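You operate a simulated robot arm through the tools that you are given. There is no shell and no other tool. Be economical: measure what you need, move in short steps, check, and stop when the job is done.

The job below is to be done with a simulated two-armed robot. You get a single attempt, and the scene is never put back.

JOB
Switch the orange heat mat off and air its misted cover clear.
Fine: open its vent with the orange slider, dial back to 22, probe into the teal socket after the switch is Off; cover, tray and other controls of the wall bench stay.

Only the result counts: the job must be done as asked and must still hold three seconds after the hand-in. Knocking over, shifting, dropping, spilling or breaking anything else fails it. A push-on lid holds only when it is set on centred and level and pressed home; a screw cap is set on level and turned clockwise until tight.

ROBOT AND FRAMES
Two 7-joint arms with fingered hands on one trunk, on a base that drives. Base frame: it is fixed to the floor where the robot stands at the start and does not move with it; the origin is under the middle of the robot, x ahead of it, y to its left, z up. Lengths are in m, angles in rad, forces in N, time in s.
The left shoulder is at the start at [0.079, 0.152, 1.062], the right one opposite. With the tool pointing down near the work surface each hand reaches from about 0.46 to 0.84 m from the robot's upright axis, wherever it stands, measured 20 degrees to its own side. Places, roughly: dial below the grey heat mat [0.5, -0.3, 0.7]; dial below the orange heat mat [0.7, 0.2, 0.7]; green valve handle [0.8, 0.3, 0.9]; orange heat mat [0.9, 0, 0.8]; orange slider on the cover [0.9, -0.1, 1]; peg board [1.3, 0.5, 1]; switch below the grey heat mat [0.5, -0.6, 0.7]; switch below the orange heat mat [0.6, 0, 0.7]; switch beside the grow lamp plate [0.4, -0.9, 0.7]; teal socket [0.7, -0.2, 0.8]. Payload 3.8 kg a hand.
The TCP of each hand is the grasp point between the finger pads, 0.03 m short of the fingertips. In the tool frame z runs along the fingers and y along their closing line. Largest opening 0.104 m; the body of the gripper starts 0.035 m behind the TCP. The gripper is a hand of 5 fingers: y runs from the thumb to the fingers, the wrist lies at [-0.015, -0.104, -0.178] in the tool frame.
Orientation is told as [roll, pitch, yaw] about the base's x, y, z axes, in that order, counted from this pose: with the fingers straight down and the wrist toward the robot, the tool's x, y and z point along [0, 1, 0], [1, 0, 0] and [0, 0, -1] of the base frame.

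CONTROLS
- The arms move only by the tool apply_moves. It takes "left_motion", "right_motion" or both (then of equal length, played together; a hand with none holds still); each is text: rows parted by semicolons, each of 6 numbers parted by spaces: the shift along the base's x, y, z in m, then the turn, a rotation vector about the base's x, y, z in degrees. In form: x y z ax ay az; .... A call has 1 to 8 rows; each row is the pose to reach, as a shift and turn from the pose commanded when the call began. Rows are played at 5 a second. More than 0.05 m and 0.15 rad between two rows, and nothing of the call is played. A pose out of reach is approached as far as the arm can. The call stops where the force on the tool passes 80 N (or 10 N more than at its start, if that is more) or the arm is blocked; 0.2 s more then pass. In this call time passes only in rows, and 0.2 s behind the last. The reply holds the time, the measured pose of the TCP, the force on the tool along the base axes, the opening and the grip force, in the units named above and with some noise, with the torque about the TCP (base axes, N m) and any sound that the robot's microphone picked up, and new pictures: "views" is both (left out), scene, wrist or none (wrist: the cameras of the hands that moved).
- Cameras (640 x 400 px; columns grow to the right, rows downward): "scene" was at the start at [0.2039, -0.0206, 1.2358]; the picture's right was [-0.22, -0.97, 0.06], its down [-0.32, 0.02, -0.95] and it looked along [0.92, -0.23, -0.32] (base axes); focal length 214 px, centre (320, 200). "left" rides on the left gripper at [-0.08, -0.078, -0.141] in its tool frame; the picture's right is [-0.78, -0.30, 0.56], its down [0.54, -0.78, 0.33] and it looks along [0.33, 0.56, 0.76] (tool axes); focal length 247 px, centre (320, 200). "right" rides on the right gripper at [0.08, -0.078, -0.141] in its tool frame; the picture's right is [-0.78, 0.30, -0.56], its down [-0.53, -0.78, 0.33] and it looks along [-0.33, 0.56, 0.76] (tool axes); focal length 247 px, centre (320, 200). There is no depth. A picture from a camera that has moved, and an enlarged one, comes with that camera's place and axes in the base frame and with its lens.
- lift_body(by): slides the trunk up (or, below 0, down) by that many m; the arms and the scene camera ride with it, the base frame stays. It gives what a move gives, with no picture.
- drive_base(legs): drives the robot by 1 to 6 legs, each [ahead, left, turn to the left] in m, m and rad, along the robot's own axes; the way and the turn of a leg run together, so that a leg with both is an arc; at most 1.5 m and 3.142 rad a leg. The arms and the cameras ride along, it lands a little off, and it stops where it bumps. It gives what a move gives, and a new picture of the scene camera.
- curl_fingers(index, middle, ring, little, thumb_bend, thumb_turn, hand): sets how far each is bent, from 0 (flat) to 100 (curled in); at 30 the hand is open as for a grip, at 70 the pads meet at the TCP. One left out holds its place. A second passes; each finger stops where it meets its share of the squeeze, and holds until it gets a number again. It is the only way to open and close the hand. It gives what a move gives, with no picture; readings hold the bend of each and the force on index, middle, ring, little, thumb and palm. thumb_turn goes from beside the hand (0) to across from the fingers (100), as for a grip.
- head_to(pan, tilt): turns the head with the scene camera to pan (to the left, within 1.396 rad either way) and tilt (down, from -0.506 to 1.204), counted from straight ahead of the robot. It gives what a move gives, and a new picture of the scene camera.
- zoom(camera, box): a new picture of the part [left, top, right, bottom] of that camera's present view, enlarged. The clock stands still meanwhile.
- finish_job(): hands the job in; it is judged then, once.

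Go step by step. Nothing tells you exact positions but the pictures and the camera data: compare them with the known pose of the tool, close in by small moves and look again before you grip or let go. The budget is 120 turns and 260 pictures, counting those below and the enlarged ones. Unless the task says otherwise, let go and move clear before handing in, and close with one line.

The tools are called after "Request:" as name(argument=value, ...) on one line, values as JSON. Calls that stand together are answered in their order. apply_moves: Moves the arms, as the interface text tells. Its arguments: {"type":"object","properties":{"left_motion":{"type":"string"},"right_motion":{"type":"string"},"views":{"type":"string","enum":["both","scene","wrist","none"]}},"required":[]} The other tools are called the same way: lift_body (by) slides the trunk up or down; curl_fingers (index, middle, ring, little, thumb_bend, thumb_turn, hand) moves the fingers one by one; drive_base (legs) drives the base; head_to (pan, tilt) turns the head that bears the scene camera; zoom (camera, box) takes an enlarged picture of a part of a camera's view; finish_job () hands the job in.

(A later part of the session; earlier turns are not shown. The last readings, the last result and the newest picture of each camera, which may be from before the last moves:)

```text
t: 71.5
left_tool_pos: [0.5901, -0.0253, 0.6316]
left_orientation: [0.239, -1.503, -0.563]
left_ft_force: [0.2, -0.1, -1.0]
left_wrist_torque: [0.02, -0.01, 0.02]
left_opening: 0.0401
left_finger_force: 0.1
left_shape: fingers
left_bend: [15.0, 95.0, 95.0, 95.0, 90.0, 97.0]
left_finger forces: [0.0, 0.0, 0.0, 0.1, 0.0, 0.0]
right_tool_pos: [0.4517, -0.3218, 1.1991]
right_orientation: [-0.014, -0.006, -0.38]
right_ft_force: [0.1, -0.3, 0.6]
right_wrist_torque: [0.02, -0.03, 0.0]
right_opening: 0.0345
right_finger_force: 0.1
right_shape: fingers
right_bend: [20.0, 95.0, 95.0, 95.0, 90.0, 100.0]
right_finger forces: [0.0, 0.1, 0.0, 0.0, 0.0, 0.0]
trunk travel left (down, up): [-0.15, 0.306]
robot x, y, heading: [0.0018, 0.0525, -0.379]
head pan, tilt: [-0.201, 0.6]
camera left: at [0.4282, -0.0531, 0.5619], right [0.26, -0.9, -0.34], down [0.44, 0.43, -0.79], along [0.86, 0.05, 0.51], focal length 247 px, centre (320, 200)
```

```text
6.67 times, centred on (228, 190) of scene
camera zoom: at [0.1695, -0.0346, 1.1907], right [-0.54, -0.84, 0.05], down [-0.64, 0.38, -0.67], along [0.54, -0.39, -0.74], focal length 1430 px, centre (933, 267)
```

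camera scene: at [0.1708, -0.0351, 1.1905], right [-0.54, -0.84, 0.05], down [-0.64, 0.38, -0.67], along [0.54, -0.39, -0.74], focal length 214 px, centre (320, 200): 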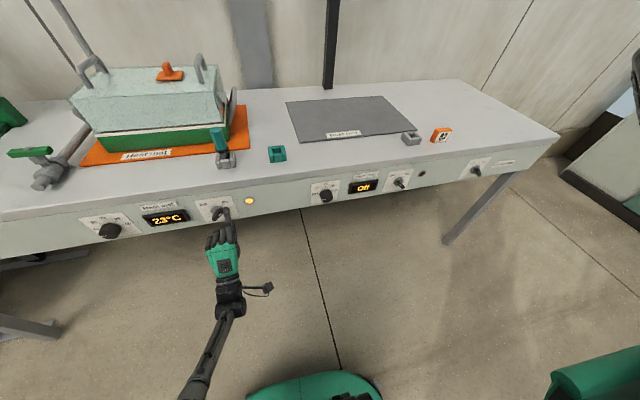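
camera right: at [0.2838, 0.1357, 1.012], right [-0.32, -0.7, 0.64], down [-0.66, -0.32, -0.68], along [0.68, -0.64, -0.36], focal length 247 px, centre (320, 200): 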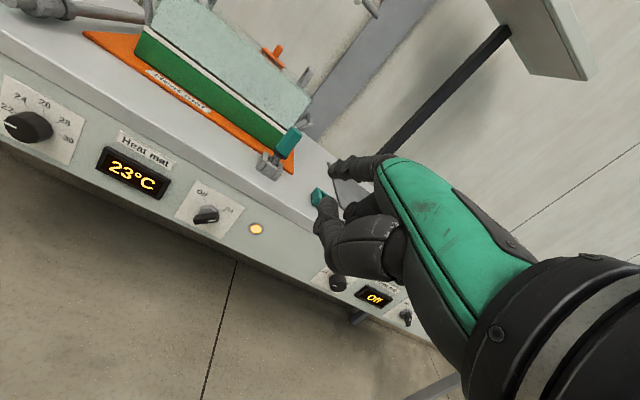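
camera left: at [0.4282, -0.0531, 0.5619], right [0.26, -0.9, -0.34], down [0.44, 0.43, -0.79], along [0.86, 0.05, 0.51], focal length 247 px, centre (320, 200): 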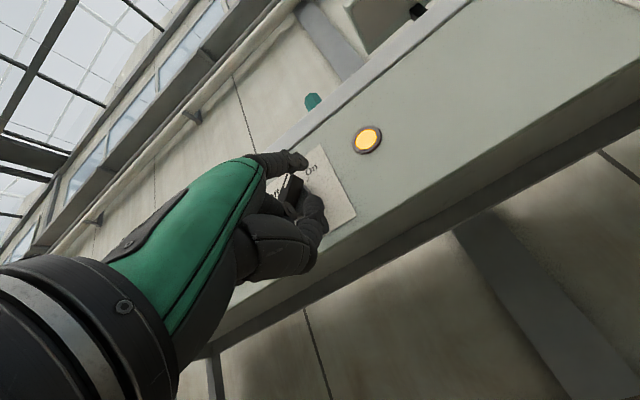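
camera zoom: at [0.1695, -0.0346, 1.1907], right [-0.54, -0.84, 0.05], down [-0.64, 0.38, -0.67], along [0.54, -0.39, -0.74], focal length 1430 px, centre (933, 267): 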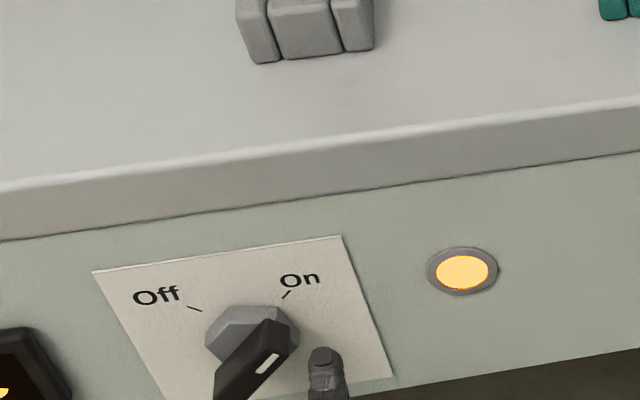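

The tip is just right of and slightly short of the bar. I advance 2 cm, then push left.

Request:
apply_moves(left_motion="0.01 -0.004 0.006 0 0 0; 0.0205 -0.008 0.006 0 0 0; 0.024 0.0013 0.006 0 0 0; 0.028 0.0106 0.006 0 0 0", views="wrist")

Request:
zoom(camera="scene", box=[180, 170, 276, 230])

Request:
zoom(camera="left", box=[220, 100, 460, 250])

```text
t: 72.5
left_tool_pos: [0.6196, -0.0165, 0.6381]
left_orientation: [0.247, -1.502, -0.575]
left_ft_force: [-1.8, -5.1, 0.1]
left_wrist_torque: [0.33, -0.14, 0.03]
left_opening: 0.0401
left_finger_force: 2.0
left_shape: fingers
left_bend: [15.0, 95.0, 95.0, 95.0, 90.0, 97.0]
left_finger forces: [4.3, 0.1, 0.0, 0.1, 0.1, 0.0]
right_tool_pos: [0.4529, -0.3235, 1.2]
right_orientation: [-0.014, -0.004, -0.381]
right_ft_force: [0.6, -0.4, -0.4]
right_wrist_torque: [-0.01, -0.01, -0.03]
right_opening: 0.0343
right_finger_force: 0.1
right_shape: fingers
right_bend: [20.0, 95.0, 95.0, 95.0, 90.0, 100.0]
right_finger forces: [0.0, 0.0, 0.0, 0.0, 0.1, 0.0]
trunk travel left (down, up): [-0.15, 0.306]
robot x, y, heading: [0.0027, 0.0519, -0.381]
head pan, tilt: [-0.201, 0.6]
camera left: at [0.4562, -0.0439, 0.5679], right [0.26, -0.9, -0.34], down [0.44, 0.43, -0.79], along [0.86, 0.05, 0.51], focal length 247 px, centre (320, 200)
```

left: 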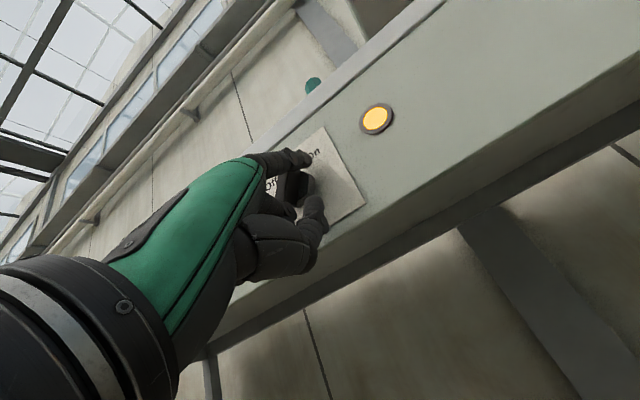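

```text
6.67 times, centred on (228, 200) of scene
camera zoom: at [0.1698, -0.0356, 1.1906], right [-0.54, -0.84, 0.05], down [-0.64, 0.38, -0.67], along [0.54, -0.39, -0.74], focal length 1430 px, centre (933, 200)
```

zoom: 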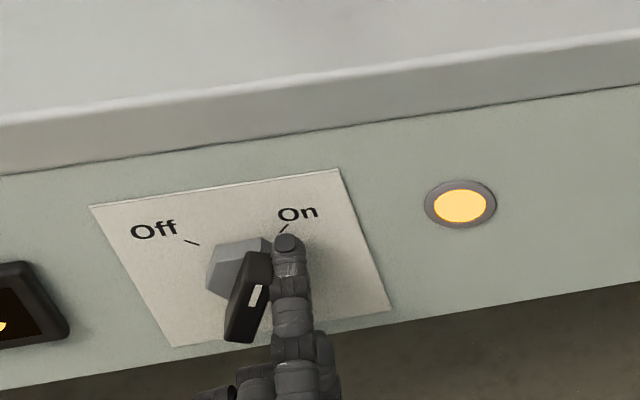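

```text
2.67 times, centred on (340, 175) of left
camera zoom: at [0.4562, -0.0439, 0.5679], right [0.26, -0.9, -0.34], down [0.44, 0.43, -0.79], along [0.86, 0.05, 0.51], focal length 659 px, centre (267, 267)
```

zoom: 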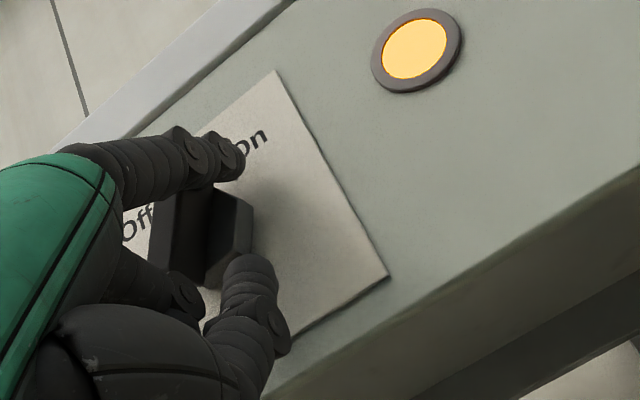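

The bar is turning under the fingertip with only ~5 N. I keep pushing left.

Request:
apply_moves(left_motion="0.0036 0.0093 0 0 0 0; 0.0072 0.0186 0 0 0 0; 0.0108 0.0279 0 0 0 0; 0.0126 0.0326 0 0 0 0", views="wrist")

Request:
zoom(camera="scene", box=[140, 170, 276, 230])

```text
t: 73.5
left_tool_pos: [0.6305, 0.0152, 0.6384]
left_orientation: [0.285, -1.503, -0.611]
left_ft_force: [-8.5, -14.0, 7.6]
left_wrist_torque: [0.79, -0.44, -0.02]
left_opening: 0.048
left_finger_force: 7.8
left_shape: fingers
left_bend: [10.0, 95.0, 95.0, 95.0, 90.0, 97.0]
left_finger forces: [15.0, 0.0, 0.0, 0.0, 0.1, 0.1]
right_tool_pos: [0.4513, -0.3246, 1.1986]
right_orientation: [-0.012, -0.005, -0.379]
right_ft_force: [0.3, 0.4, -0.6]
right_wrist_torque: [0.0, 0.04, -0.03]
right_opening: 0.0344
right_finger_force: 0.0
right_shape: fingers
right_bend: [20.0, 95.0, 95.0, 95.0, 90.0, 100.0]
right_finger forces: [0.1, 0.0, 0.1, 0.0, 0.0, 0.0]
trunk travel left (down, up): [-0.15, 0.306]
robot x, y, heading: [0.0017, 0.0571, -0.375]
head pan, tilt: [-0.201, 0.6]
camera left: at [0.4678, -0.0118, 0.5686], right [0.26, -0.9, -0.35], down [0.44, 0.43, -0.79], along [0.86, 0.05, 0.51], focal length 247 px, centre (320, 200)
```

left: 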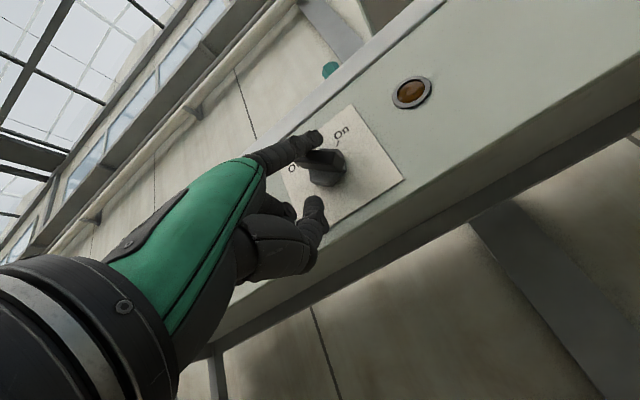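

```text
4.71 times, centred on (208, 200) of scene
camera zoom: at [0.1679, -0.0365, 1.1908], right [-0.54, -0.84, 0.05], down [-0.64, 0.38, -0.67], along [0.54, -0.39, -0.74], focal length 1009 px, centre (847, 200)
```

zoom: 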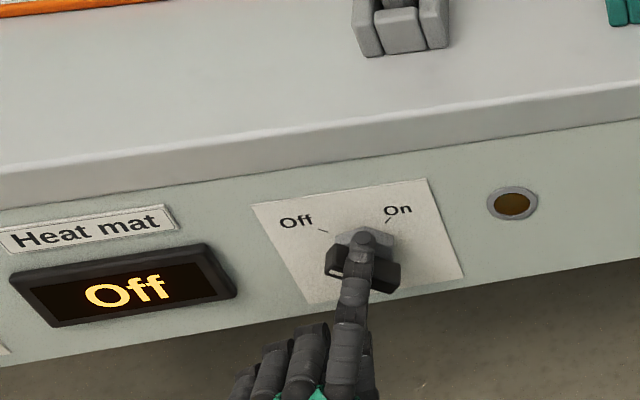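

The display reads Off and the lamp is dark. I back the finger out and check the switch and dial.

Request:
apply_moves(left_motion="-0.012 -0.001 -0.002 0 0 0; -0.045 0.012 -0.002 0 0 0; -0.085 0.027 -0.002 0 0 0; -0.12 0.043 0 0 0 0", views="scene")

Request:
zoom(camera="scene", box=[70, 180, 270, 250])

Request:
zoom(camera="scene", box=[190, 130, 310, 190])

```text
t: 74.5
left_tool_pos: [0.5123, 0.0599, 0.6392]
left_orientation: [0.236, -1.502, -0.561]
left_ft_force: [0.4, -0.4, -0.1]
left_wrist_torque: [0.02, 0.0, -0.01]
left_opening: 0.0395
left_finger_force: 0.0
left_shape: fingers
left_bend: [15.0, 95.0, 95.0, 95.0, 90.0, 97.0]
left_finger forces: [0.0, 0.0, 0.0, 0.0, 0.0, 0.0]
right_tool_pos: [0.4535, -0.3235, 1.1999]
right_orientation: [-0.015, -0.005, -0.38]
right_ft_force: [0.1, 0.3, 0.7]
right_wrist_torque: [-0.02, -0.01, -0.01]
right_opening: 0.0344
right_finger_force: 0.2
right_shape: fingers
right_bend: [20.0, 95.0, 95.0, 95.0, 90.0, 100.0]
right_finger forces: [0.0, 0.0, 0.0, 0.0, 0.1, 0.0]
trunk travel left (down, up): [-0.15, 0.306]
robot x, y, heading: [0.001, 0.0507, -0.38]
head pan, tilt: [-0.201, 0.6]
camera scene: at [0.1693, -0.0343, 1.1908], right [-0.54, -0.84, 0.05], down [-0.64, 0.38, -0.67], along [0.54, -0.39, -0.74], focal length 214 px, centre (320, 200)
```

scene: 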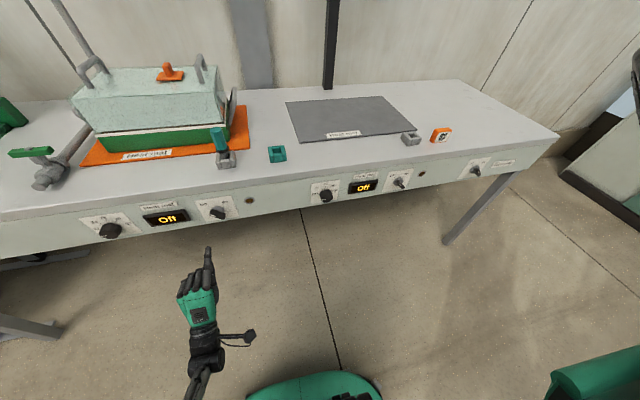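

```text
3.20 times, centred on (170, 215) of scene
camera zoom: at [0.1693, -0.0343, 1.1908], right [-0.54, -0.84, 0.05], down [-0.64, 0.38, -0.67], along [0.54, -0.39, -0.74], focal length 686 px, centre (800, 152)
```

zoom: 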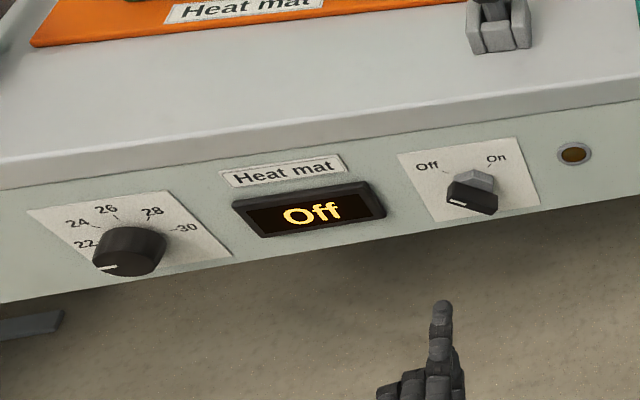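

```text
5.33 times, centred on (250, 160) of scene
camera zoom: at [0.1693, -0.0343, 1.1908], right [-0.54, -0.84, 0.05], down [-0.64, 0.38, -0.67], along [0.54, -0.39, -0.74], focal length 1144 px, centre (693, 413)
```

zoom: 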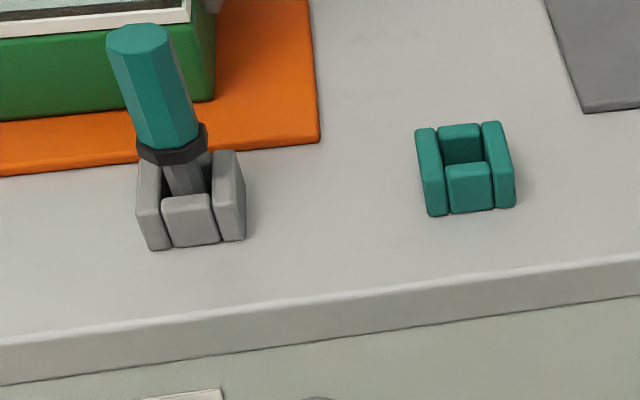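

Switch at Off, dial on 22. Next the probe with the right hand from above: I raise and stow the left arm, open the right hand, and drive left.

Request:
apply_moves(left_motion="-0.01 0.004 0.045 0 0 0; -0.02 0.008 0.09 0 0 0; -0.02 0.008 0.135 2.9 7.4 0; -0.02 0.008 0.18 5.8 14.8 0; -0.02 0.008 0.225 8.7 22.2 0; -0.02 0.008 0.27 11.6 29.6 0; -0.02 0.008 0.315 14.5 37 0; -0.02 0.008 0.36 17.4 44.4 0", views="none")

Request:
apply_moves(left_motion="0 0 0.03 2.9 7.4 0; 0 0 0.06 5.8 14.8 0; 0 0 0.09 8.7 22.2 0; 0 0 0.12 11.6 29.6 0; 0 0 0.15 14 35.7 0", views="none")

Request:
curl_fingers(hand="right", index=30, middle=30, ring=30, little=30, thumb_bend=30, thumb_turn=98)

Request:
drive_base(legs=[[0, 0.3, 0]])

```text
t: 76.3
left_tool_pos: [0.5552, 0.0343, 1.006]
left_orientation: [0.07, -0.67, -0.395]
left_ft_force: [0.2, 0.1, 0.2]
left_wrist_torque: [0.01, 0.01, 0.02]
left_opening: 0.0392
left_finger_force: 0.2
left_shape: fingers
left_bend: [15.0, 95.0, 95.0, 95.0, 90.0, 97.0]
left_finger forces: [0.0, 0.0, 0.0, 0.0, 0.1, 0.0]
left hand out of reach, approached as far as the arm can: row 6, 7, 8
right_tool_pos: [0.4525, -0.3233, 1.1992]
right_orientation: [-0.011, -0.007, -0.38]
right_ft_force: [0.1, 0.4, 0.7]
right_wrist_torque: [0.02, -0.01, 0.01]
right_opening: 0.0343
right_finger_force: 0.0
right_shape: fingers
right_bend: [20.0, 95.0, 95.0, 95.0, 90.0, 100.0]
right_finger forces: [0.0, 0.0, 0.1, 0.1, 0.1, 0.0]
trunk travel left (down, up): [-0.15, 0.306]
robot x, y, heading: [0.0021, 0.0479, -0.378]
head pan, tilt: [-0.201, 0.6]
```

```text
t: 77.5
left_tool_pos: [0.6473, 0.0225, 1.1392]
left_orientation: [0.049, -0.001, -0.388]
left_ft_force: [0.5, -0.7, 0.7]
left_wrist_torque: [0.0, -0.02, -0.01]
left_opening: 0.0394
left_finger_force: 0.1
left_shape: fingers
left_bend: [15.0, 95.0, 95.0, 95.0, 90.0, 97.0]
left_finger forces: [0.1, 0.0, 0.0, 0.1, 0.0, 0.0]
left hand out of reach, approached as far as the arm can: row 3, 4, 5
right_tool_pos: [0.452, -0.3214, 1.2007]
right_orientation: [-0.015, -0.005, -0.381]
right_ft_force: [0.3, -0.3, 0.0]
right_wrist_torque: [-0.02, -0.01, 0.03]
right_opening: 0.0344
right_finger_force: 0.1
right_shape: fingers
right_bend: [20.0, 95.0, 95.0, 95.0, 90.0, 100.0]
right_finger forces: [0.1, 0.0, 0.0, 0.0, 0.0, 0.0]
trunk travel left (down, up): [-0.15, 0.306]
robot x, y, heading: [-0.0005, 0.0511, -0.376]
head pan, tilt: [-0.201, 0.6]
```

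```text
t: 78.5
left_tool_pos: [0.6479, 0.021, 1.1388]
left_orientation: [0.048, -0.002, -0.385]
left_ft_force: [0.0, -0.1, 0.5]
left_wrist_torque: [0.0, 0.01, 0.0]
left_opening: 0.0395
left_finger_force: 0.0
left_shape: fingers
left_bend: [15.0, 95.0, 95.0, 95.0, 90.0, 97.0]
left_finger forces: [0.1, 0.0, 0.0, 0.1, 0.1, 0.0]
right_tool_pos: [0.4522, -0.3225, 1.1996]
right_orientation: [-0.015, -0.003, -0.38]
right_ft_force: [0.3, -0.4, -0.3]
right_wrist_torque: [-0.01, 0.01, 0.0]
right_opening: 0.1032
right_finger_force: 0.0
right_shape: fingers
right_bend: [30.0, 30.0, 30.0, 30.0, 30.0, 96.0]
right_finger forces: [0.0, 0.1, 0.0, 0.0, 0.0, 0.0]
trunk travel left (down, up): [-0.15, 0.306]
robot x, y, heading: [0.0001, 0.0541, -0.384]
head pan, tilt: [-0.201, 0.6]
```

```text
t: 80.6
left_tool_pos: [0.7576, 0.3022, 1.1388]
left_orientation: [0.049, -0.003, -0.384]
left_ft_force: [0.5, 0.0, 0.9]
left_wrist_torque: [0.0, -0.01, 0.02]
left_opening: 0.0395
left_finger_force: 0.0
left_shape: fingers
left_bend: [15.0, 95.0, 95.0, 95.0, 90.0, 97.0]
left_finger forces: [0.0, 0.0, 0.0, 0.1, 0.0, 0.0]
right_tool_pos: [0.5646, -0.044, 1.1988]
right_orientation: [-0.015, -0.005, -0.377]
right_ft_force: [-0.3, 0.6, 0.0]
right_wrist_torque: [-0.01, 0.01, 0.01]
right_opening: 0.1032
right_finger_force: 0.0
right_shape: fingers
right_bend: [30.0, 30.0, 30.0, 30.0, 30.0, 96.0]
right_finger forces: [0.0, 0.0, 0.0, 0.0, 0.0, 0.0]
trunk travel left (down, up): [-0.15, 0.306]
robot x, y, heading: [0.1139, 0.3284, -0.376]
head pan, tilt: [-0.201, 0.6]
camera scene: at [0.2803, 0.2438, 1.1906], right [-0.54, -0.84, 0.05], down [-0.64, 0.38, -0.67], along [0.54, -0.39, -0.74], focal length 214 px, centre (320, 200)
```

scene: 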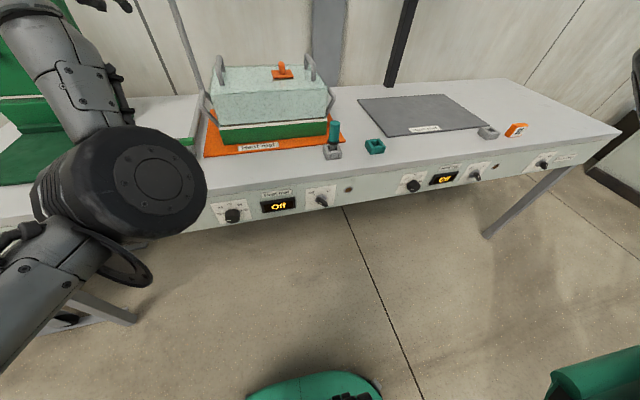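

Now I hover the right hand over the probe and take measurements.

Request:
apply_moves(right_motion="0.035 -0.011 -0.02 0 0 0; 0.07 -0.023 -0.05 0 0 0; 0.105 -0.034 -0.09 0 0 0; 0.135 -0.046 -0.12 0 0 0; 0.135 -0.046 -0.14 0 0 0")

Request:
zoom(camera="scene", box=[270, 90, 400, 170])

Request:
zoom(camera="right", box=[160, 60, 420, 260])

```text
refused: row 3 steps farther than a row can; nothing moved
```

```text
4.92 times, centred on (335, 130) of scene
camera zoom: at [0.2803, 0.2438, 1.1906], right [-0.54, -0.84, 0.05], down [-0.64, 0.38, -0.67], along [0.54, -0.39, -0.74], focal length 1056 px, centre (246, 545)
```

zoom: 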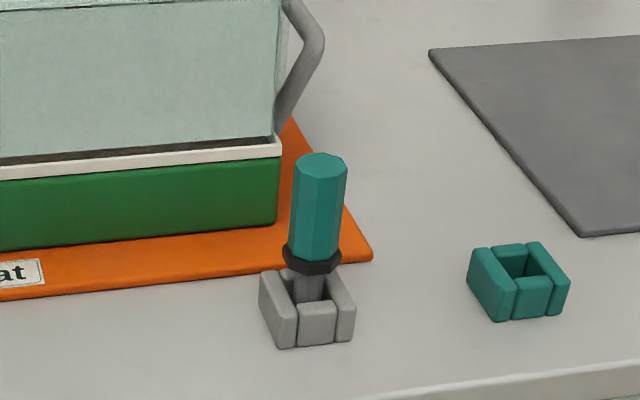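

```text
2.00 times, centred on (290, 160) of right
camera zoom: at [0.5228, 0.0607, 1.3393], right [-0.01, -0.82, 0.57], down [-0.92, -0.22, -0.33], along [0.39, -0.53, -0.75], focal length 494 px, centre (380, 280)
```

zoom: 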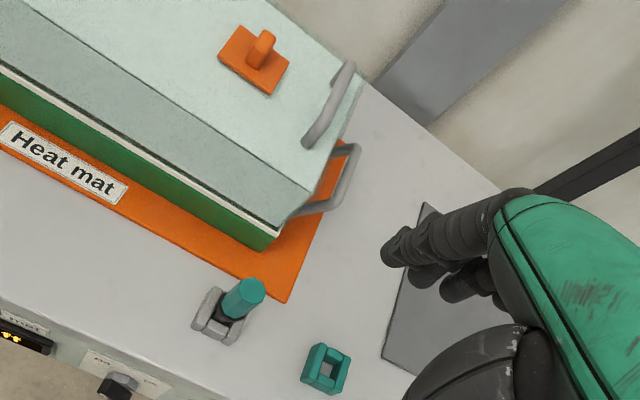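

Probe top ≈ (0.70, -0.09, 0.905), teal socket ≈ (0.666, -0.229, 0.81). Hovering the right hand over the probe now.

Request:
apply_moves(right_motion="0.035 -0.011 -0.02 0 0 0; 0.07 -0.023 -0.045 0 0 0; 0.1 -0.034 -0.075 0 0 0; 0.125 -0.042 -0.105 0 0 0; 0.137 -0.0455 -0.14 0 0 0; 0.137 -0.0455 -0.17 0 0 0")

Request:
zoom(camera="scene", box=[270, 70, 400, 170])

Request:
zoom(camera="right", box=[200, 100, 440, 300])

```text
t: 82.0
left_tool_pos: [0.7578, 0.3, 1.1384]
left_orientation: [0.049, -0.002, -0.384]
left_ft_force: [-0.1, -1.1, 0.6]
left_wrist_torque: [0.04, -0.02, 0.01]
left_opening: 0.0393
left_finger_force: 0.0
left_shape: fingers
left_bend: [15.0, 95.0, 95.0, 95.0, 90.0, 97.0]
left_finger forces: [0.1, 0.1, 0.0, 0.0, 0.0, 0.0]
right_tool_pos: [0.7012, -0.0905, 1.0299]
right_orientation: [-0.013, -0.006, -0.379]
right_ft_force: [-0.9, -0.1, 0.2]
right_wrist_torque: [-0.02, -0.02, 0.04]
right_opening: 0.1032
right_finger_force: 0.1
right_shape: fingers
right_bend: [30.0, 30.0, 30.0, 30.0, 30.0, 96.0]
right_finger forces: [0.0, 0.1, 0.0, 0.1, 0.0, 0.0]
trunk travel left (down, up): [-0.15, 0.306]
robot x, y, heading: [0.1096, 0.3287, -0.375]
head pan, tilt: [-0.201, 0.6]
camera scene: at [0.2804, 0.2432, 1.1905], right [-0.54, -0.84, 0.05], down [-0.65, 0.38, -0.67], along [0.54, -0.39, -0.74], focal length 214 px, centre (320, 200)
camera right: at [0.6601, 0.0147, 1.1696], right [-0.01, -0.82, 0.57], down [-0.92, -0.21, -0.33], along [0.39, -0.53, -0.75], focal length 247 px, centre (320, 200)
```

scene: 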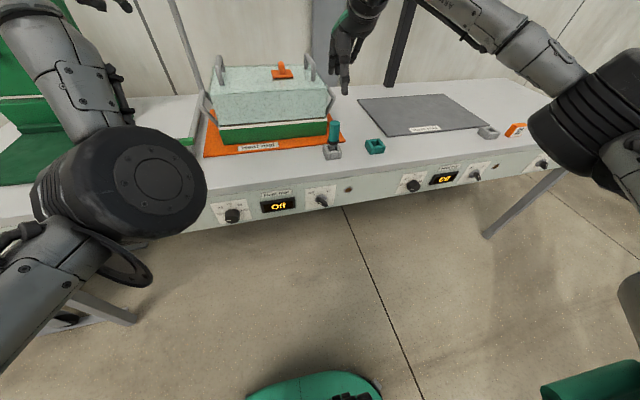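
right: 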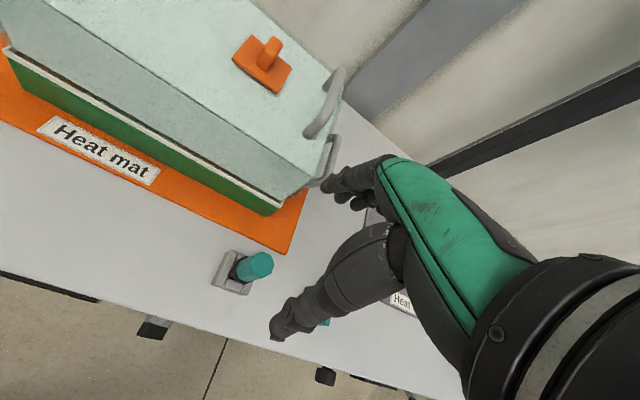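

```text
4.00 times, centred on (335, 120) of scene
camera zoom: at [0.2804, 0.2432, 1.1905], right [-0.54, -0.84, 0.05], down [-0.65, 0.38, -0.67], along [0.54, -0.39, -0.74], focal length 858 px, centre (260, 520)
```

zoom: 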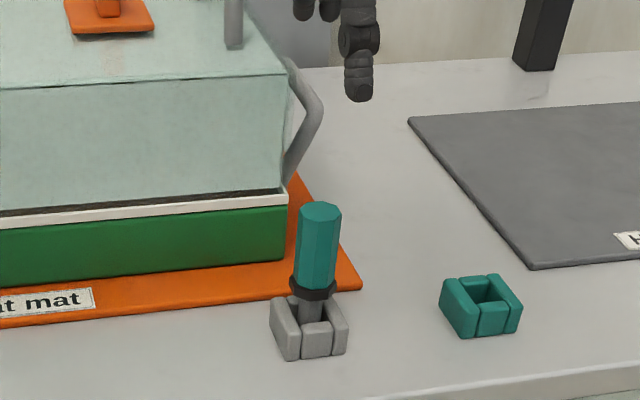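

```text
2.00 times, centred on (320, 200) of right
camera zoom: at [0.6601, 0.0147, 1.1696], right [-0.01, -0.82, 0.57], down [-0.92, -0.21, -0.33], along [0.39, -0.53, -0.75], focal length 494 px, centre (320, 200)
```

zoom: 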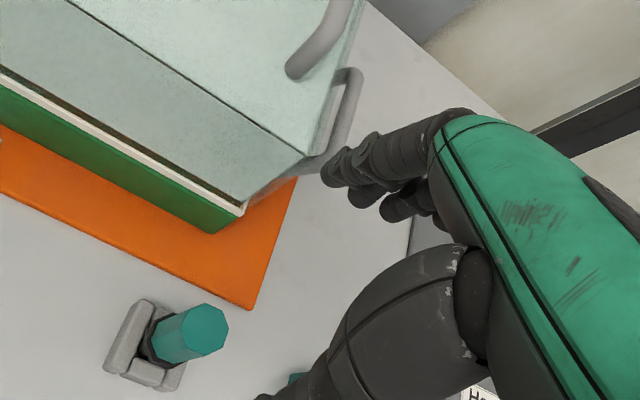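

TCP is right above the probe. Descending to grip height.

Request:
apply_moves(right_motion="0.001 -0.002 -0.04 0 0 0; 0.001 -0.002 -0.08 0 0 0; 0.001 -0.002 -0.115 0 0 0; 0.001 -0.002 -0.145 0 0 0")

Request:
zoom(camera="scene", box=[270, 80, 400, 170])

Request:
zoom(camera="right", box=[200, 100, 440, 300])

```text
t: 83.0
left_tool_pos: [0.7587, 0.3025, 1.1388]
left_orientation: [0.05, -0.005, -0.386]
left_ft_force: [-0.3, -0.6, 0.7]
left_wrist_torque: [0.01, -0.04, -0.02]
left_opening: 0.0394
left_finger_force: 0.0
left_shape: fingers
left_bend: [15.0, 95.0, 95.0, 95.0, 90.0, 97.0]
left_finger forces: [0.1, 0.1, 0.0, 0.0, 0.1, 0.0]
right_tool_pos: [0.7019, -0.0915, 0.885]
right_orientation: [-0.015, -0.006, -0.377]
right_ft_force: [0.3, -0.2, 0.2]
right_wrist_torque: [0.03, 0.05, 0.01]
right_opening: 0.1033
right_finger_force: 0.1
right_shape: fingers
right_bend: [30.0, 30.0, 30.0, 30.0, 30.0, 96.0]
right_finger forces: [0.1, 0.0, 0.0, 0.0, 0.1, 0.0]
trunk travel left (down, up): [-0.15, 0.306]
robot x, y, heading: [0.1125, 0.3261, -0.378]
head pan, tilt: [-0.201, 0.6]
camera scene: at [0.2807, 0.2432, 1.1905], right [-0.54, -0.84, 0.05], down [-0.65, 0.38, -0.67], along [0.54, -0.39, -0.74], focal length 214 px, centre (320, 200)
camera right: at [0.6605, 0.0123, 1.0239], right [-0.01, -0.82, 0.57], down [-0.92, -0.22, -0.33], along [0.39, -0.53, -0.75], focal length 247 px, centre (320, 200)
```

scene: 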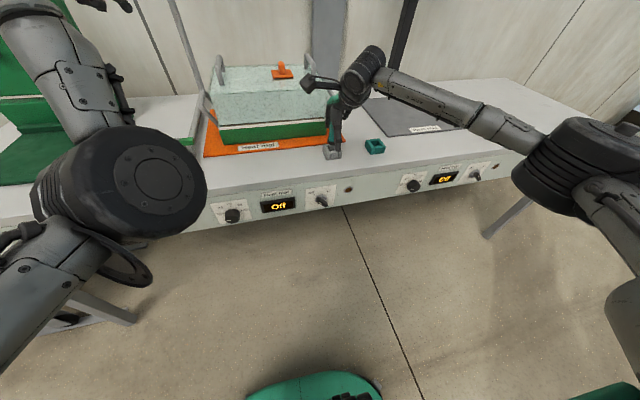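
right: 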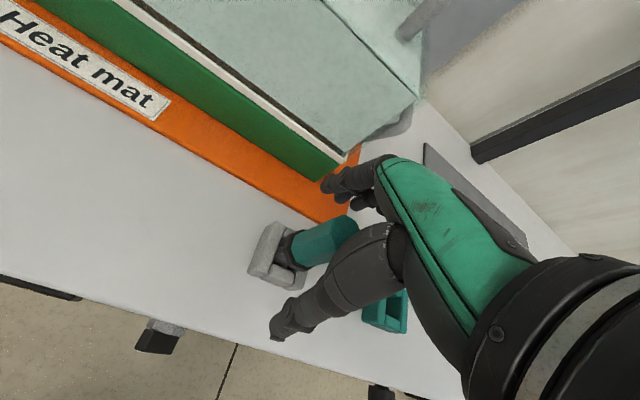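

```text
4.44 times, centred on (335, 125) of scene
camera zoom: at [0.2807, 0.2432, 1.1905], right [-0.54, -0.84, 0.05], down [-0.65, 0.38, -0.67], along [0.54, -0.39, -0.74], focal length 953 px, centre (253, 533)
```

zoom: 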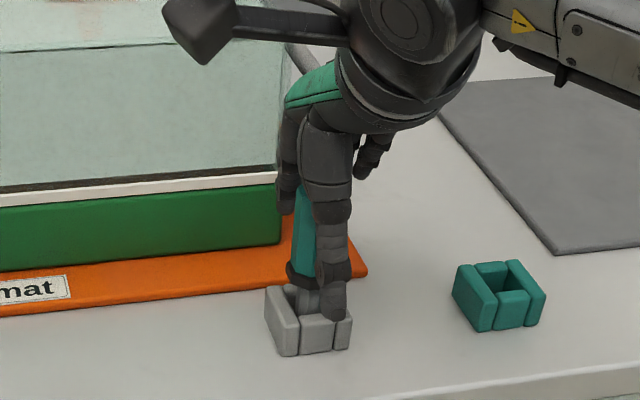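

```text
2.00 times, centred on (320, 200) of right
camera zoom: at [0.6605, 0.0123, 1.0239], right [-0.01, -0.82, 0.57], down [-0.92, -0.22, -0.33], along [0.39, -0.53, -0.75], focal length 494 px, centre (320, 200)
```

zoom: 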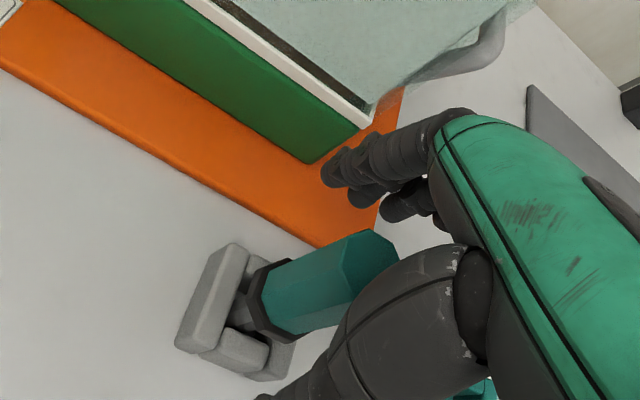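

The probe stands between thumb and fingers. Closing gently.

Request:
curl_fingers(hand="right", index=62, middle=62, thumb_bend=62)

Request:
zoom(camera="scene", box=[290, 100, 390, 170])

Request:
zoom(camera="right", box=[200, 100, 440, 300])

```text
t: 84.0
left_tool_pos: [0.7587, 0.3016, 1.1379]
left_orientation: [0.048, -0.004, -0.383]
left_ft_force: [-1.1, -0.3, -0.5]
left_wrist_torque: [-0.02, 0.01, 0.0]
left_opening: 0.0395
left_finger_force: 0.1
left_shape: fingers
left_bend: [15.0, 95.0, 95.0, 95.0, 90.0, 97.0]
left_finger forces: [0.0, 0.0, 0.0, 0.0, 0.0, 0.0]
right_tool_pos: [0.7009, -0.093, 0.8839]
right_orientation: [-0.014, -0.004, -0.377]
right_ft_force: [-1.1, 0.6, -0.2]
right_wrist_torque: [-0.01, 0.0, -0.04]
right_opening: 0.0249
right_finger_force: 0.8
right_shape: fingers
right_bend: [61.0, 62.0, 30.0, 30.0, 60.0, 99.0]
right_finger forces: [1.0, 0.1, 0.1, 0.0, 1.1, 0.0]
trunk travel left (down, up): [-0.15, 0.306]
robot x, y, heading: [0.1089, 0.3338, -0.377]
head pan, tilt: [-0.201, 0.6]
```

```text
5.71 times, centred on (340, 135) of scene
camera zoom: at [0.2803, 0.2437, 1.1906], right [-0.54, -0.84, 0.05], down [-0.64, 0.38, -0.67], along [0.54, -0.39, -0.74], focal length 1226 px, centre (206, 571)
```

zoom: 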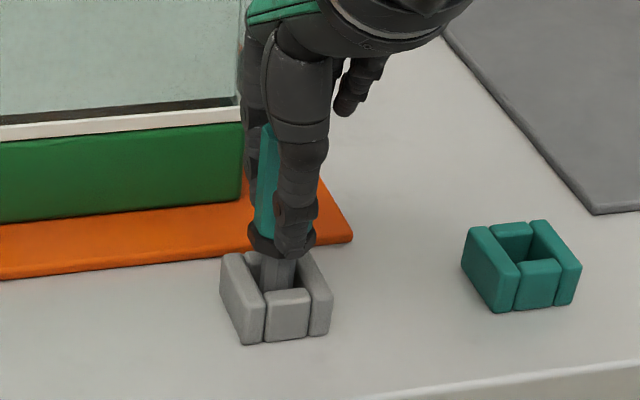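

```text
2.00 times, centred on (320, 200) of right
camera zoom: at [0.6602, 0.0127, 1.0244], right [-0.01, -0.82, 0.57], down [-0.92, -0.22, -0.33], along [0.39, -0.53, -0.75], focal length 494 px, centre (320, 200)
```

zoom: 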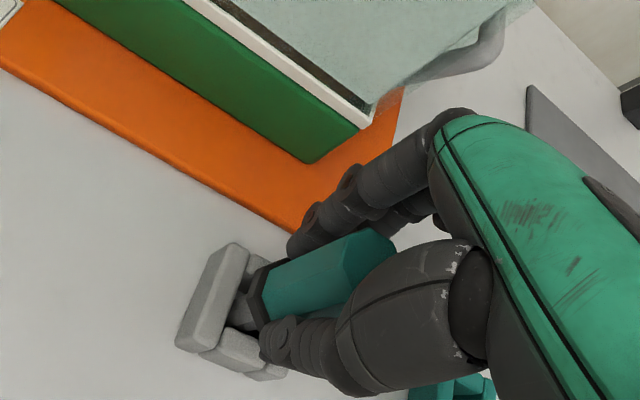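

Contact is light and the thumb sits ~8 mm right of the handle's axis. I ease off, shift 6 mm left, and grip firmly.

Request:
curl_fingers(hand="right", index=52, middle=52, thumb_bend=52)

Request:
apply_moves(right_motion="0.002 0.006 0 0 0 0", views="none")

Request:
curl_fingers(hand="right", index=72, middle=72, thumb_bend=72)

Request:
zoom(camera="scene", box=[290, 100, 390, 170])

Request:
zoom(camera="right", box=[200, 100, 440, 300])

```text
t: 85.0
left_tool_pos: [0.759, 0.3011, 1.1383]
left_orientation: [0.047, -0.006, -0.384]
left_ft_force: [0.2, -0.5, 0.0]
left_wrist_torque: [-0.01, 0.03, 0.01]
left_opening: 0.0392
left_finger_force: 0.1
left_shape: fingers
left_bend: [15.0, 95.0, 95.0, 95.0, 90.0, 97.0]
left_finger forces: [0.1, 0.0, 0.1, 0.0, 0.1, 0.0]
right_tool_pos: [0.7017, -0.0921, 0.8837]
right_orientation: [-0.013, -0.002, -0.378]
right_ft_force: [-0.8, 0.4, -0.6]
right_wrist_torque: [0.03, 0.01, -0.02]
right_opening: 0.0466
right_finger_force: 0.0
right_shape: fingers
right_bend: [52.0, 52.0, 30.0, 30.0, 52.0, 98.0]
right_finger forces: [0.0, 0.0, 0.1, 0.0, 0.0, 0.0]
trunk travel left (down, up): [-0.15, 0.306]
robot x, y, heading: [0.1097, 0.3277, -0.379]
head pan, tilt: [-0.201, 0.6]
```

```text
t: 85.4
left_tool_pos: [0.7588, 0.3024, 1.1385]
left_orientation: [0.048, -0.003, -0.384]
left_ft_force: [-0.4, -0.7, -0.6]
left_wrist_torque: [0.01, 0.0, 0.01]
left_opening: 0.0394
left_finger_force: 0.2
left_shape: fingers
left_bend: [15.0, 95.0, 95.0, 95.0, 90.0, 97.0]
left_finger forces: [0.0, 0.0, 0.1, 0.0, 0.0, 0.1]
right_tool_pos: [0.7036, -0.0849, 0.8835]
right_orientation: [-0.015, -0.003, -0.376]
right_ft_force: [1.1, -0.6, -0.2]
right_wrist_torque: [-0.01, 0.02, 0.0]
right_opening: 0.046
right_finger_force: 0.1
right_shape: fingers
right_bend: [52.0, 52.0, 30.0, 30.0, 52.0, 98.0]
right_finger forces: [0.0, 0.0, 0.0, 0.0, 0.1, 0.0]
trunk travel left (down, up): [-0.15, 0.306]
robot x, y, heading: [0.1088, 0.3279, -0.371]
head pan, tilt: [-0.201, 0.6]
```

```text
t: 86.4
left_tool_pos: [0.7588, 0.3019, 1.1388]
left_orientation: [0.049, -0.004, -0.385]
left_ft_force: [-0.3, -0.6, 0.0]
left_wrist_torque: [0.01, -0.03, 0.01]
left_opening: 0.0395
left_finger_force: 0.0
left_shape: fingers
left_bend: [15.0, 95.0, 95.0, 95.0, 90.0, 97.0]
left_finger forces: [0.1, 0.1, 0.0, 0.0, 0.0, 0.0]
right_tool_pos: [0.704, -0.0856, 0.8833]
right_orientation: [-0.015, -0.003, -0.377]
right_ft_force: [0.3, -0.7, 0.8]
right_wrist_torque: [0.01, 0.01, 0.02]
right_opening: 0.0135
right_finger_force: 9.8
right_shape: fingers
right_bend: [71.0, 64.0, 30.0, 30.0, 63.0, 99.0]
right_finger forces: [3.5, 7.7, 0.0, 0.0, 8.9, 0.1]
trunk travel left (down, up): [-0.15, 0.306]
robot x, y, heading: [0.1081, 0.3292, -0.372]
head pan, tilt: [-0.201, 0.6]
```

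```text
5.71 times, centred on (340, 135) of scene
camera zoom: at [0.2803, 0.2437, 1.1906], right [-0.54, -0.84, 0.05], down [-0.64, 0.38, -0.67], along [0.54, -0.39, -0.74], focal length 1226 px, centre (206, 571)
```

zoom: 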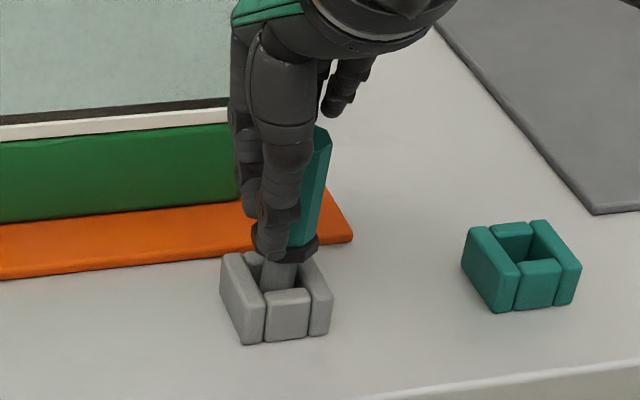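

```text
2.00 times, centred on (320, 200) of right
camera zoom: at [0.6624, 0.0189, 1.0242], right [-0.01, -0.82, 0.57], down [-0.92, -0.22, -0.33], along [0.39, -0.53, -0.75], focal length 494 px, centre (320, 200)
```

zoom: 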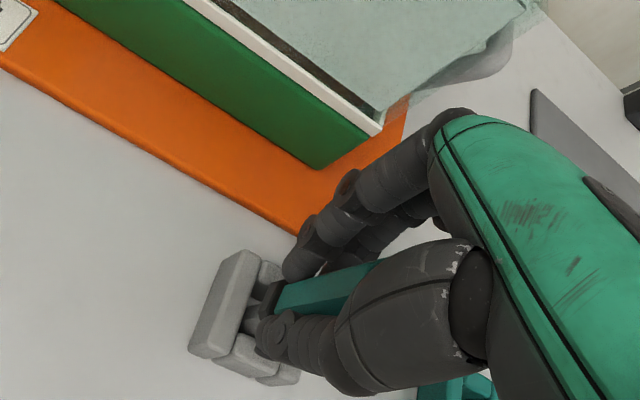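

The grip slid off-centre and tilts the probe slightly. I reopen, shift 4 mm right and regrip.

Request:
curl_fingers(hand="right", index=48, middle=48, thumb_bend=48)

Request:
apply_moves(right_motion="-0.0013 -0.0035 0 0 0 0", views="none")

Request:
curl_fingers(hand="right", index=64, middle=64, thumb_bend=64)

Request:
zoom(camera="scene", box=[290, 100, 390, 170])

Request:
zoom(camera="right", box=[200, 100, 440, 300])

```text
t: 87.4
left_tool_pos: [0.7591, 0.302, 1.1393]
left_orientation: [0.048, -0.003, -0.385]
left_ft_force: [0.3, -0.4, -0.4]
left_wrist_torque: [-0.02, 0.0, 0.01]
left_opening: 0.0394
left_finger_force: 0.0
left_shape: fingers
left_bend: [15.0, 95.0, 95.0, 95.0, 90.0, 97.0]
left_finger forces: [0.0, 0.0, 0.0, 0.0, 0.0, 0.0]
right_tool_pos: [0.7034, -0.0854, 0.8842]
right_orientation: [-0.015, -0.003, -0.378]
right_ft_force: [0.0, 0.7, -0.2]
right_wrist_torque: [-0.02, -0.02, 0.01]
right_opening: 0.0568
right_finger_force: 0.1
right_shape: fingers
right_bend: [48.0, 48.0, 30.0, 30.0, 48.0, 98.0]
right_finger forces: [0.0, 0.0, 0.0, 0.0, 0.0, 0.0]
trunk travel left (down, up): [-0.15, 0.306]
robot x, y, heading: [0.1117, 0.3274, -0.373]
head pan, tilt: [-0.201, 0.6]
```

```text
t: 87.8
left_tool_pos: [0.7574, 0.3017, 1.1384]
left_orientation: [0.05, -0.003, -0.383]
left_ft_force: [0.4, -0.6, 0.8]
left_wrist_torque: [-0.01, 0.02, 0.01]
left_opening: 0.0394
left_finger_force: 0.1
left_shape: fingers
left_bend: [15.0, 95.0, 95.0, 95.0, 90.0, 97.0]
left_finger forces: [0.0, 0.1, 0.1, 0.0, 0.0, 0.0]
right_tool_pos: [0.7029, -0.0883, 0.8838]
right_orientation: [-0.015, -0.004, -0.377]
right_ft_force: [0.1, 0.1, -0.1]
right_wrist_torque: [0.01, 0.01, 0.0]
right_opening: 0.0569
right_finger_force: 0.1
right_shape: fingers
right_bend: [48.0, 48.0, 30.0, 30.0, 48.0, 98.0]
right_finger forces: [0.0, 0.0, 0.0, 0.0, 0.1, 0.1]
trunk travel left (down, up): [-0.15, 0.306]
robot x, y, heading: [0.109, 0.3305, -0.381]
head pan, tilt: [-0.201, 0.6]
```

```text
t: 88.8
left_tool_pos: [0.7586, 0.3012, 1.1381]
left_orientation: [0.049, -0.002, -0.383]
left_ft_force: [0.5, -1.0, -0.5]
left_wrist_torque: [-0.01, -0.01, 0.0]
left_opening: 0.0395
left_finger_force: 0.1
left_shape: fingers
left_bend: [15.0, 95.0, 95.0, 95.0, 90.0, 97.0]
left_finger forces: [0.0, 0.0, 0.1, 0.0, 0.1, 0.1]
right_tool_pos: [0.7025, -0.0883, 0.8846]
right_orientation: [-0.014, -0.004, -0.378]
right_ft_force: [1.1, 0.3, 0.7]
right_wrist_torque: [0.01, -0.05, 0.0]
right_opening: 0.0173
right_finger_force: 0.9
right_shape: fingers
right_bend: [64.0, 63.0, 30.0, 30.0, 63.0, 99.0]
right_finger forces: [0.0, 0.8, 0.0, 0.0, 0.9, 0.0]
trunk travel left (down, up): [-0.15, 0.306]
robot x, y, heading: [0.1118, 0.33, -0.376]
head pan, tilt: [-0.201, 0.6]
```

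```text
5.71 times, centred on (340, 135) of scene
camera zoom: at [0.2803, 0.2437, 1.1906], right [-0.54, -0.84, 0.05], down [-0.64, 0.38, -0.67], along [0.54, -0.39, -0.74], focal length 1226 px, centre (206, 571)
```

zoom: 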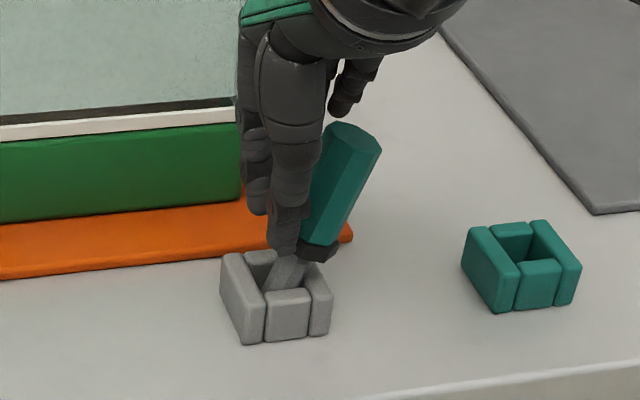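

```text
2.00 times, centred on (320, 200) of right
camera zoom: at [0.6611, 0.0155, 1.0241], right [-0.01, -0.82, 0.57], down [-0.92, -0.22, -0.33], along [0.39, -0.53, -0.75], focal length 494 px, centre (320, 200)
```

zoom: 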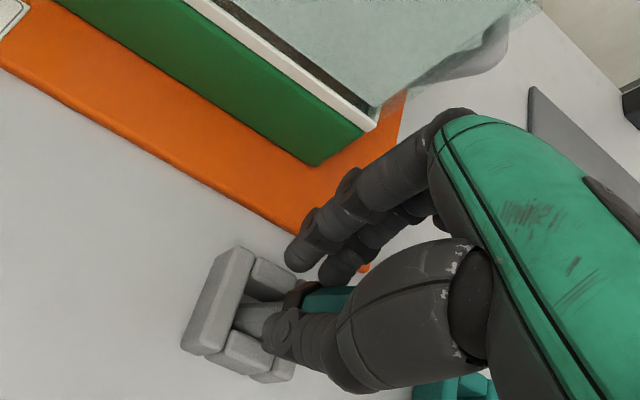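

The probe has tipped over to a ~20° lean in its loose holder. I open the hand wide (fingers part along the depth direction) and look before regripping.

Request:
curl_fingers(hand="right", index=32, middle=32, thumb_bend=32)

Request:
zoom(camera="scene", box=[290, 100, 390, 170])

Request:
zoom(camera="right", box=[200, 100, 440, 300])

```text
t: 89.8
left_tool_pos: [0.7584, 0.3019, 1.1386]
left_orientation: [0.049, -0.003, -0.385]
left_ft_force: [0.1, -0.4, -0.9]
left_wrist_torque: [0.0, 0.0, 0.03]
left_opening: 0.0394
left_finger_force: 0.2
left_shape: fingers
left_bend: [15.0, 95.0, 95.0, 95.0, 90.0, 97.0]
left_finger forces: [0.0, 0.0, 0.0, 0.0, 0.1, 0.1]
right_tool_pos: [0.7033, -0.0899, 0.8833]
right_orientation: [-0.015, -0.004, -0.377]
right_ft_force: [0.3, -0.5, -0.7]
right_wrist_torque: [0.0, 0.0, 0.01]
right_opening: 0.0981
right_finger_force: 0.0
right_shape: fingers
right_bend: [32.0, 32.0, 30.0, 30.0, 32.0, 96.0]
right_finger forces: [0.0, 0.0, 0.0, 0.1, 0.0, 0.1]
trunk travel left (down, up): [-0.15, 0.306]
robot x, y, heading: [0.1145, 0.3277, -0.374]
head pan, tilt: [-0.201, 0.6]
```

```text
5.71 times, centred on (340, 135) of scene
camera zoom: at [0.2803, 0.2437, 1.1906], right [-0.54, -0.84, 0.05], down [-0.64, 0.38, -0.67], along [0.54, -0.39, -0.74], focal length 1226 px, centre (206, 571)
```

zoom: 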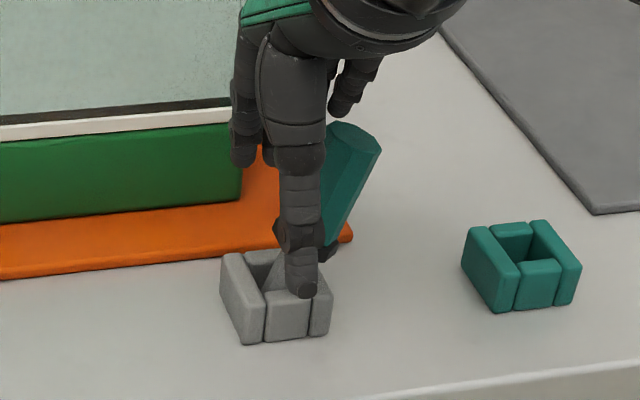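

```text
2.00 times, centred on (320, 200) of right
camera zoom: at [0.6611, 0.0154, 1.0241], right [-0.01, -0.82, 0.57], down [-0.92, -0.22, -0.33], along [0.39, -0.53, -0.75], focal length 494 px, centre (320, 200)
```

zoom: 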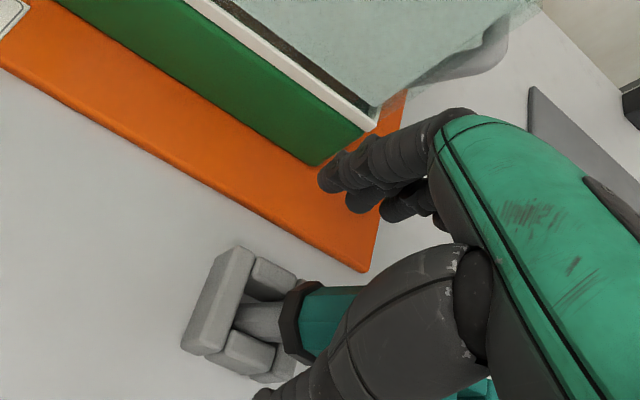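

The lean is stable, resting on the holder's wall. I lift the hand clear to measure the lean.

Request:
apply_moves(right_motion="0 0 0.04 0 0 0; 0 0 0.08 0 0 0; 0 0 0.12 0 0 0; 0 0 0.15 0 0 0", views="none")

Request:
zoom(camera="scene", box=[290, 100, 390, 170])

Request:
zoom(camera="right", box=[180, 160, 380, 320])

```text
t: 90.8
left_tool_pos: [0.7565, 0.3018, 1.1399]
left_orientation: [0.049, -0.001, -0.383]
left_ft_force: [0.1, 0.1, 0.2]
left_wrist_torque: [-0.02, 0.0, 0.02]
left_opening: 0.0395
left_finger_force: 0.0
left_shape: fingers
left_bend: [15.0, 95.0, 95.0, 95.0, 90.0, 97.0]
left_finger forces: [0.0, 0.0, 0.0, 0.1, 0.0, 0.0]
right_tool_pos: [0.7013, -0.0879, 1.0347]
right_orientation: [-0.014, -0.002, -0.377]
right_ft_force: [0.4, -0.4, -0.6]
right_wrist_torque: [0.0, 0.02, -0.02]
right_opening: 0.0982
right_finger_force: 0.1
right_shape: fingers
right_bend: [32.0, 32.0, 30.0, 30.0, 32.0, 96.0]
right_finger forces: [0.0, 0.1, 0.0, 0.1, 0.1, 0.1]
trunk travel left (down, up): [-0.15, 0.306]
robot x, y, heading: [0.1106, 0.3298, -0.375]
head pan, tilt: [-0.201, 0.6]
```

```text
5.71 times, centred on (340, 135) of scene
camera zoom: at [0.28, 0.2442, 1.1907], right [-0.54, -0.84, 0.05], down [-0.64, 0.38, -0.67], along [0.54, -0.39, -0.74], focal length 1226 px, centre (206, 571)
```

zoom: 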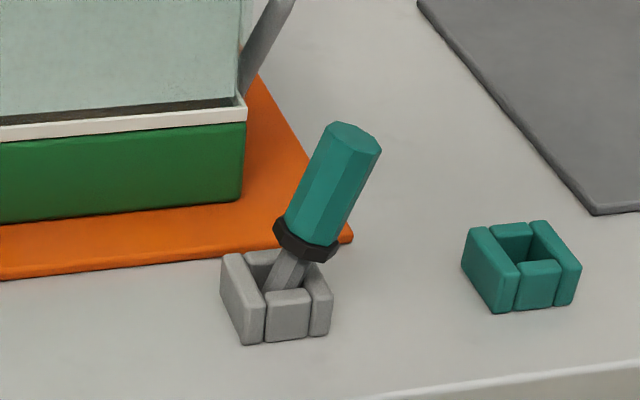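

```text
2.50 times, centred on (280, 240) of right
camera zoom: at [0.6606, 0.0161, 1.1747], right [-0.01, -0.82, 0.57], down [-0.92, -0.22, -0.33], along [0.39, -0.53, -0.75], focal length 617 px, centre (420, 100)
```

zoom: 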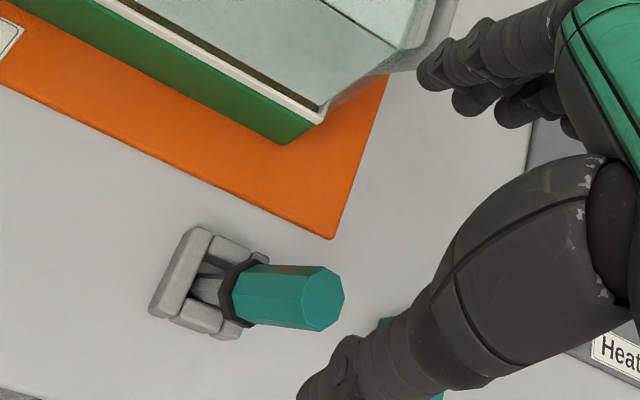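

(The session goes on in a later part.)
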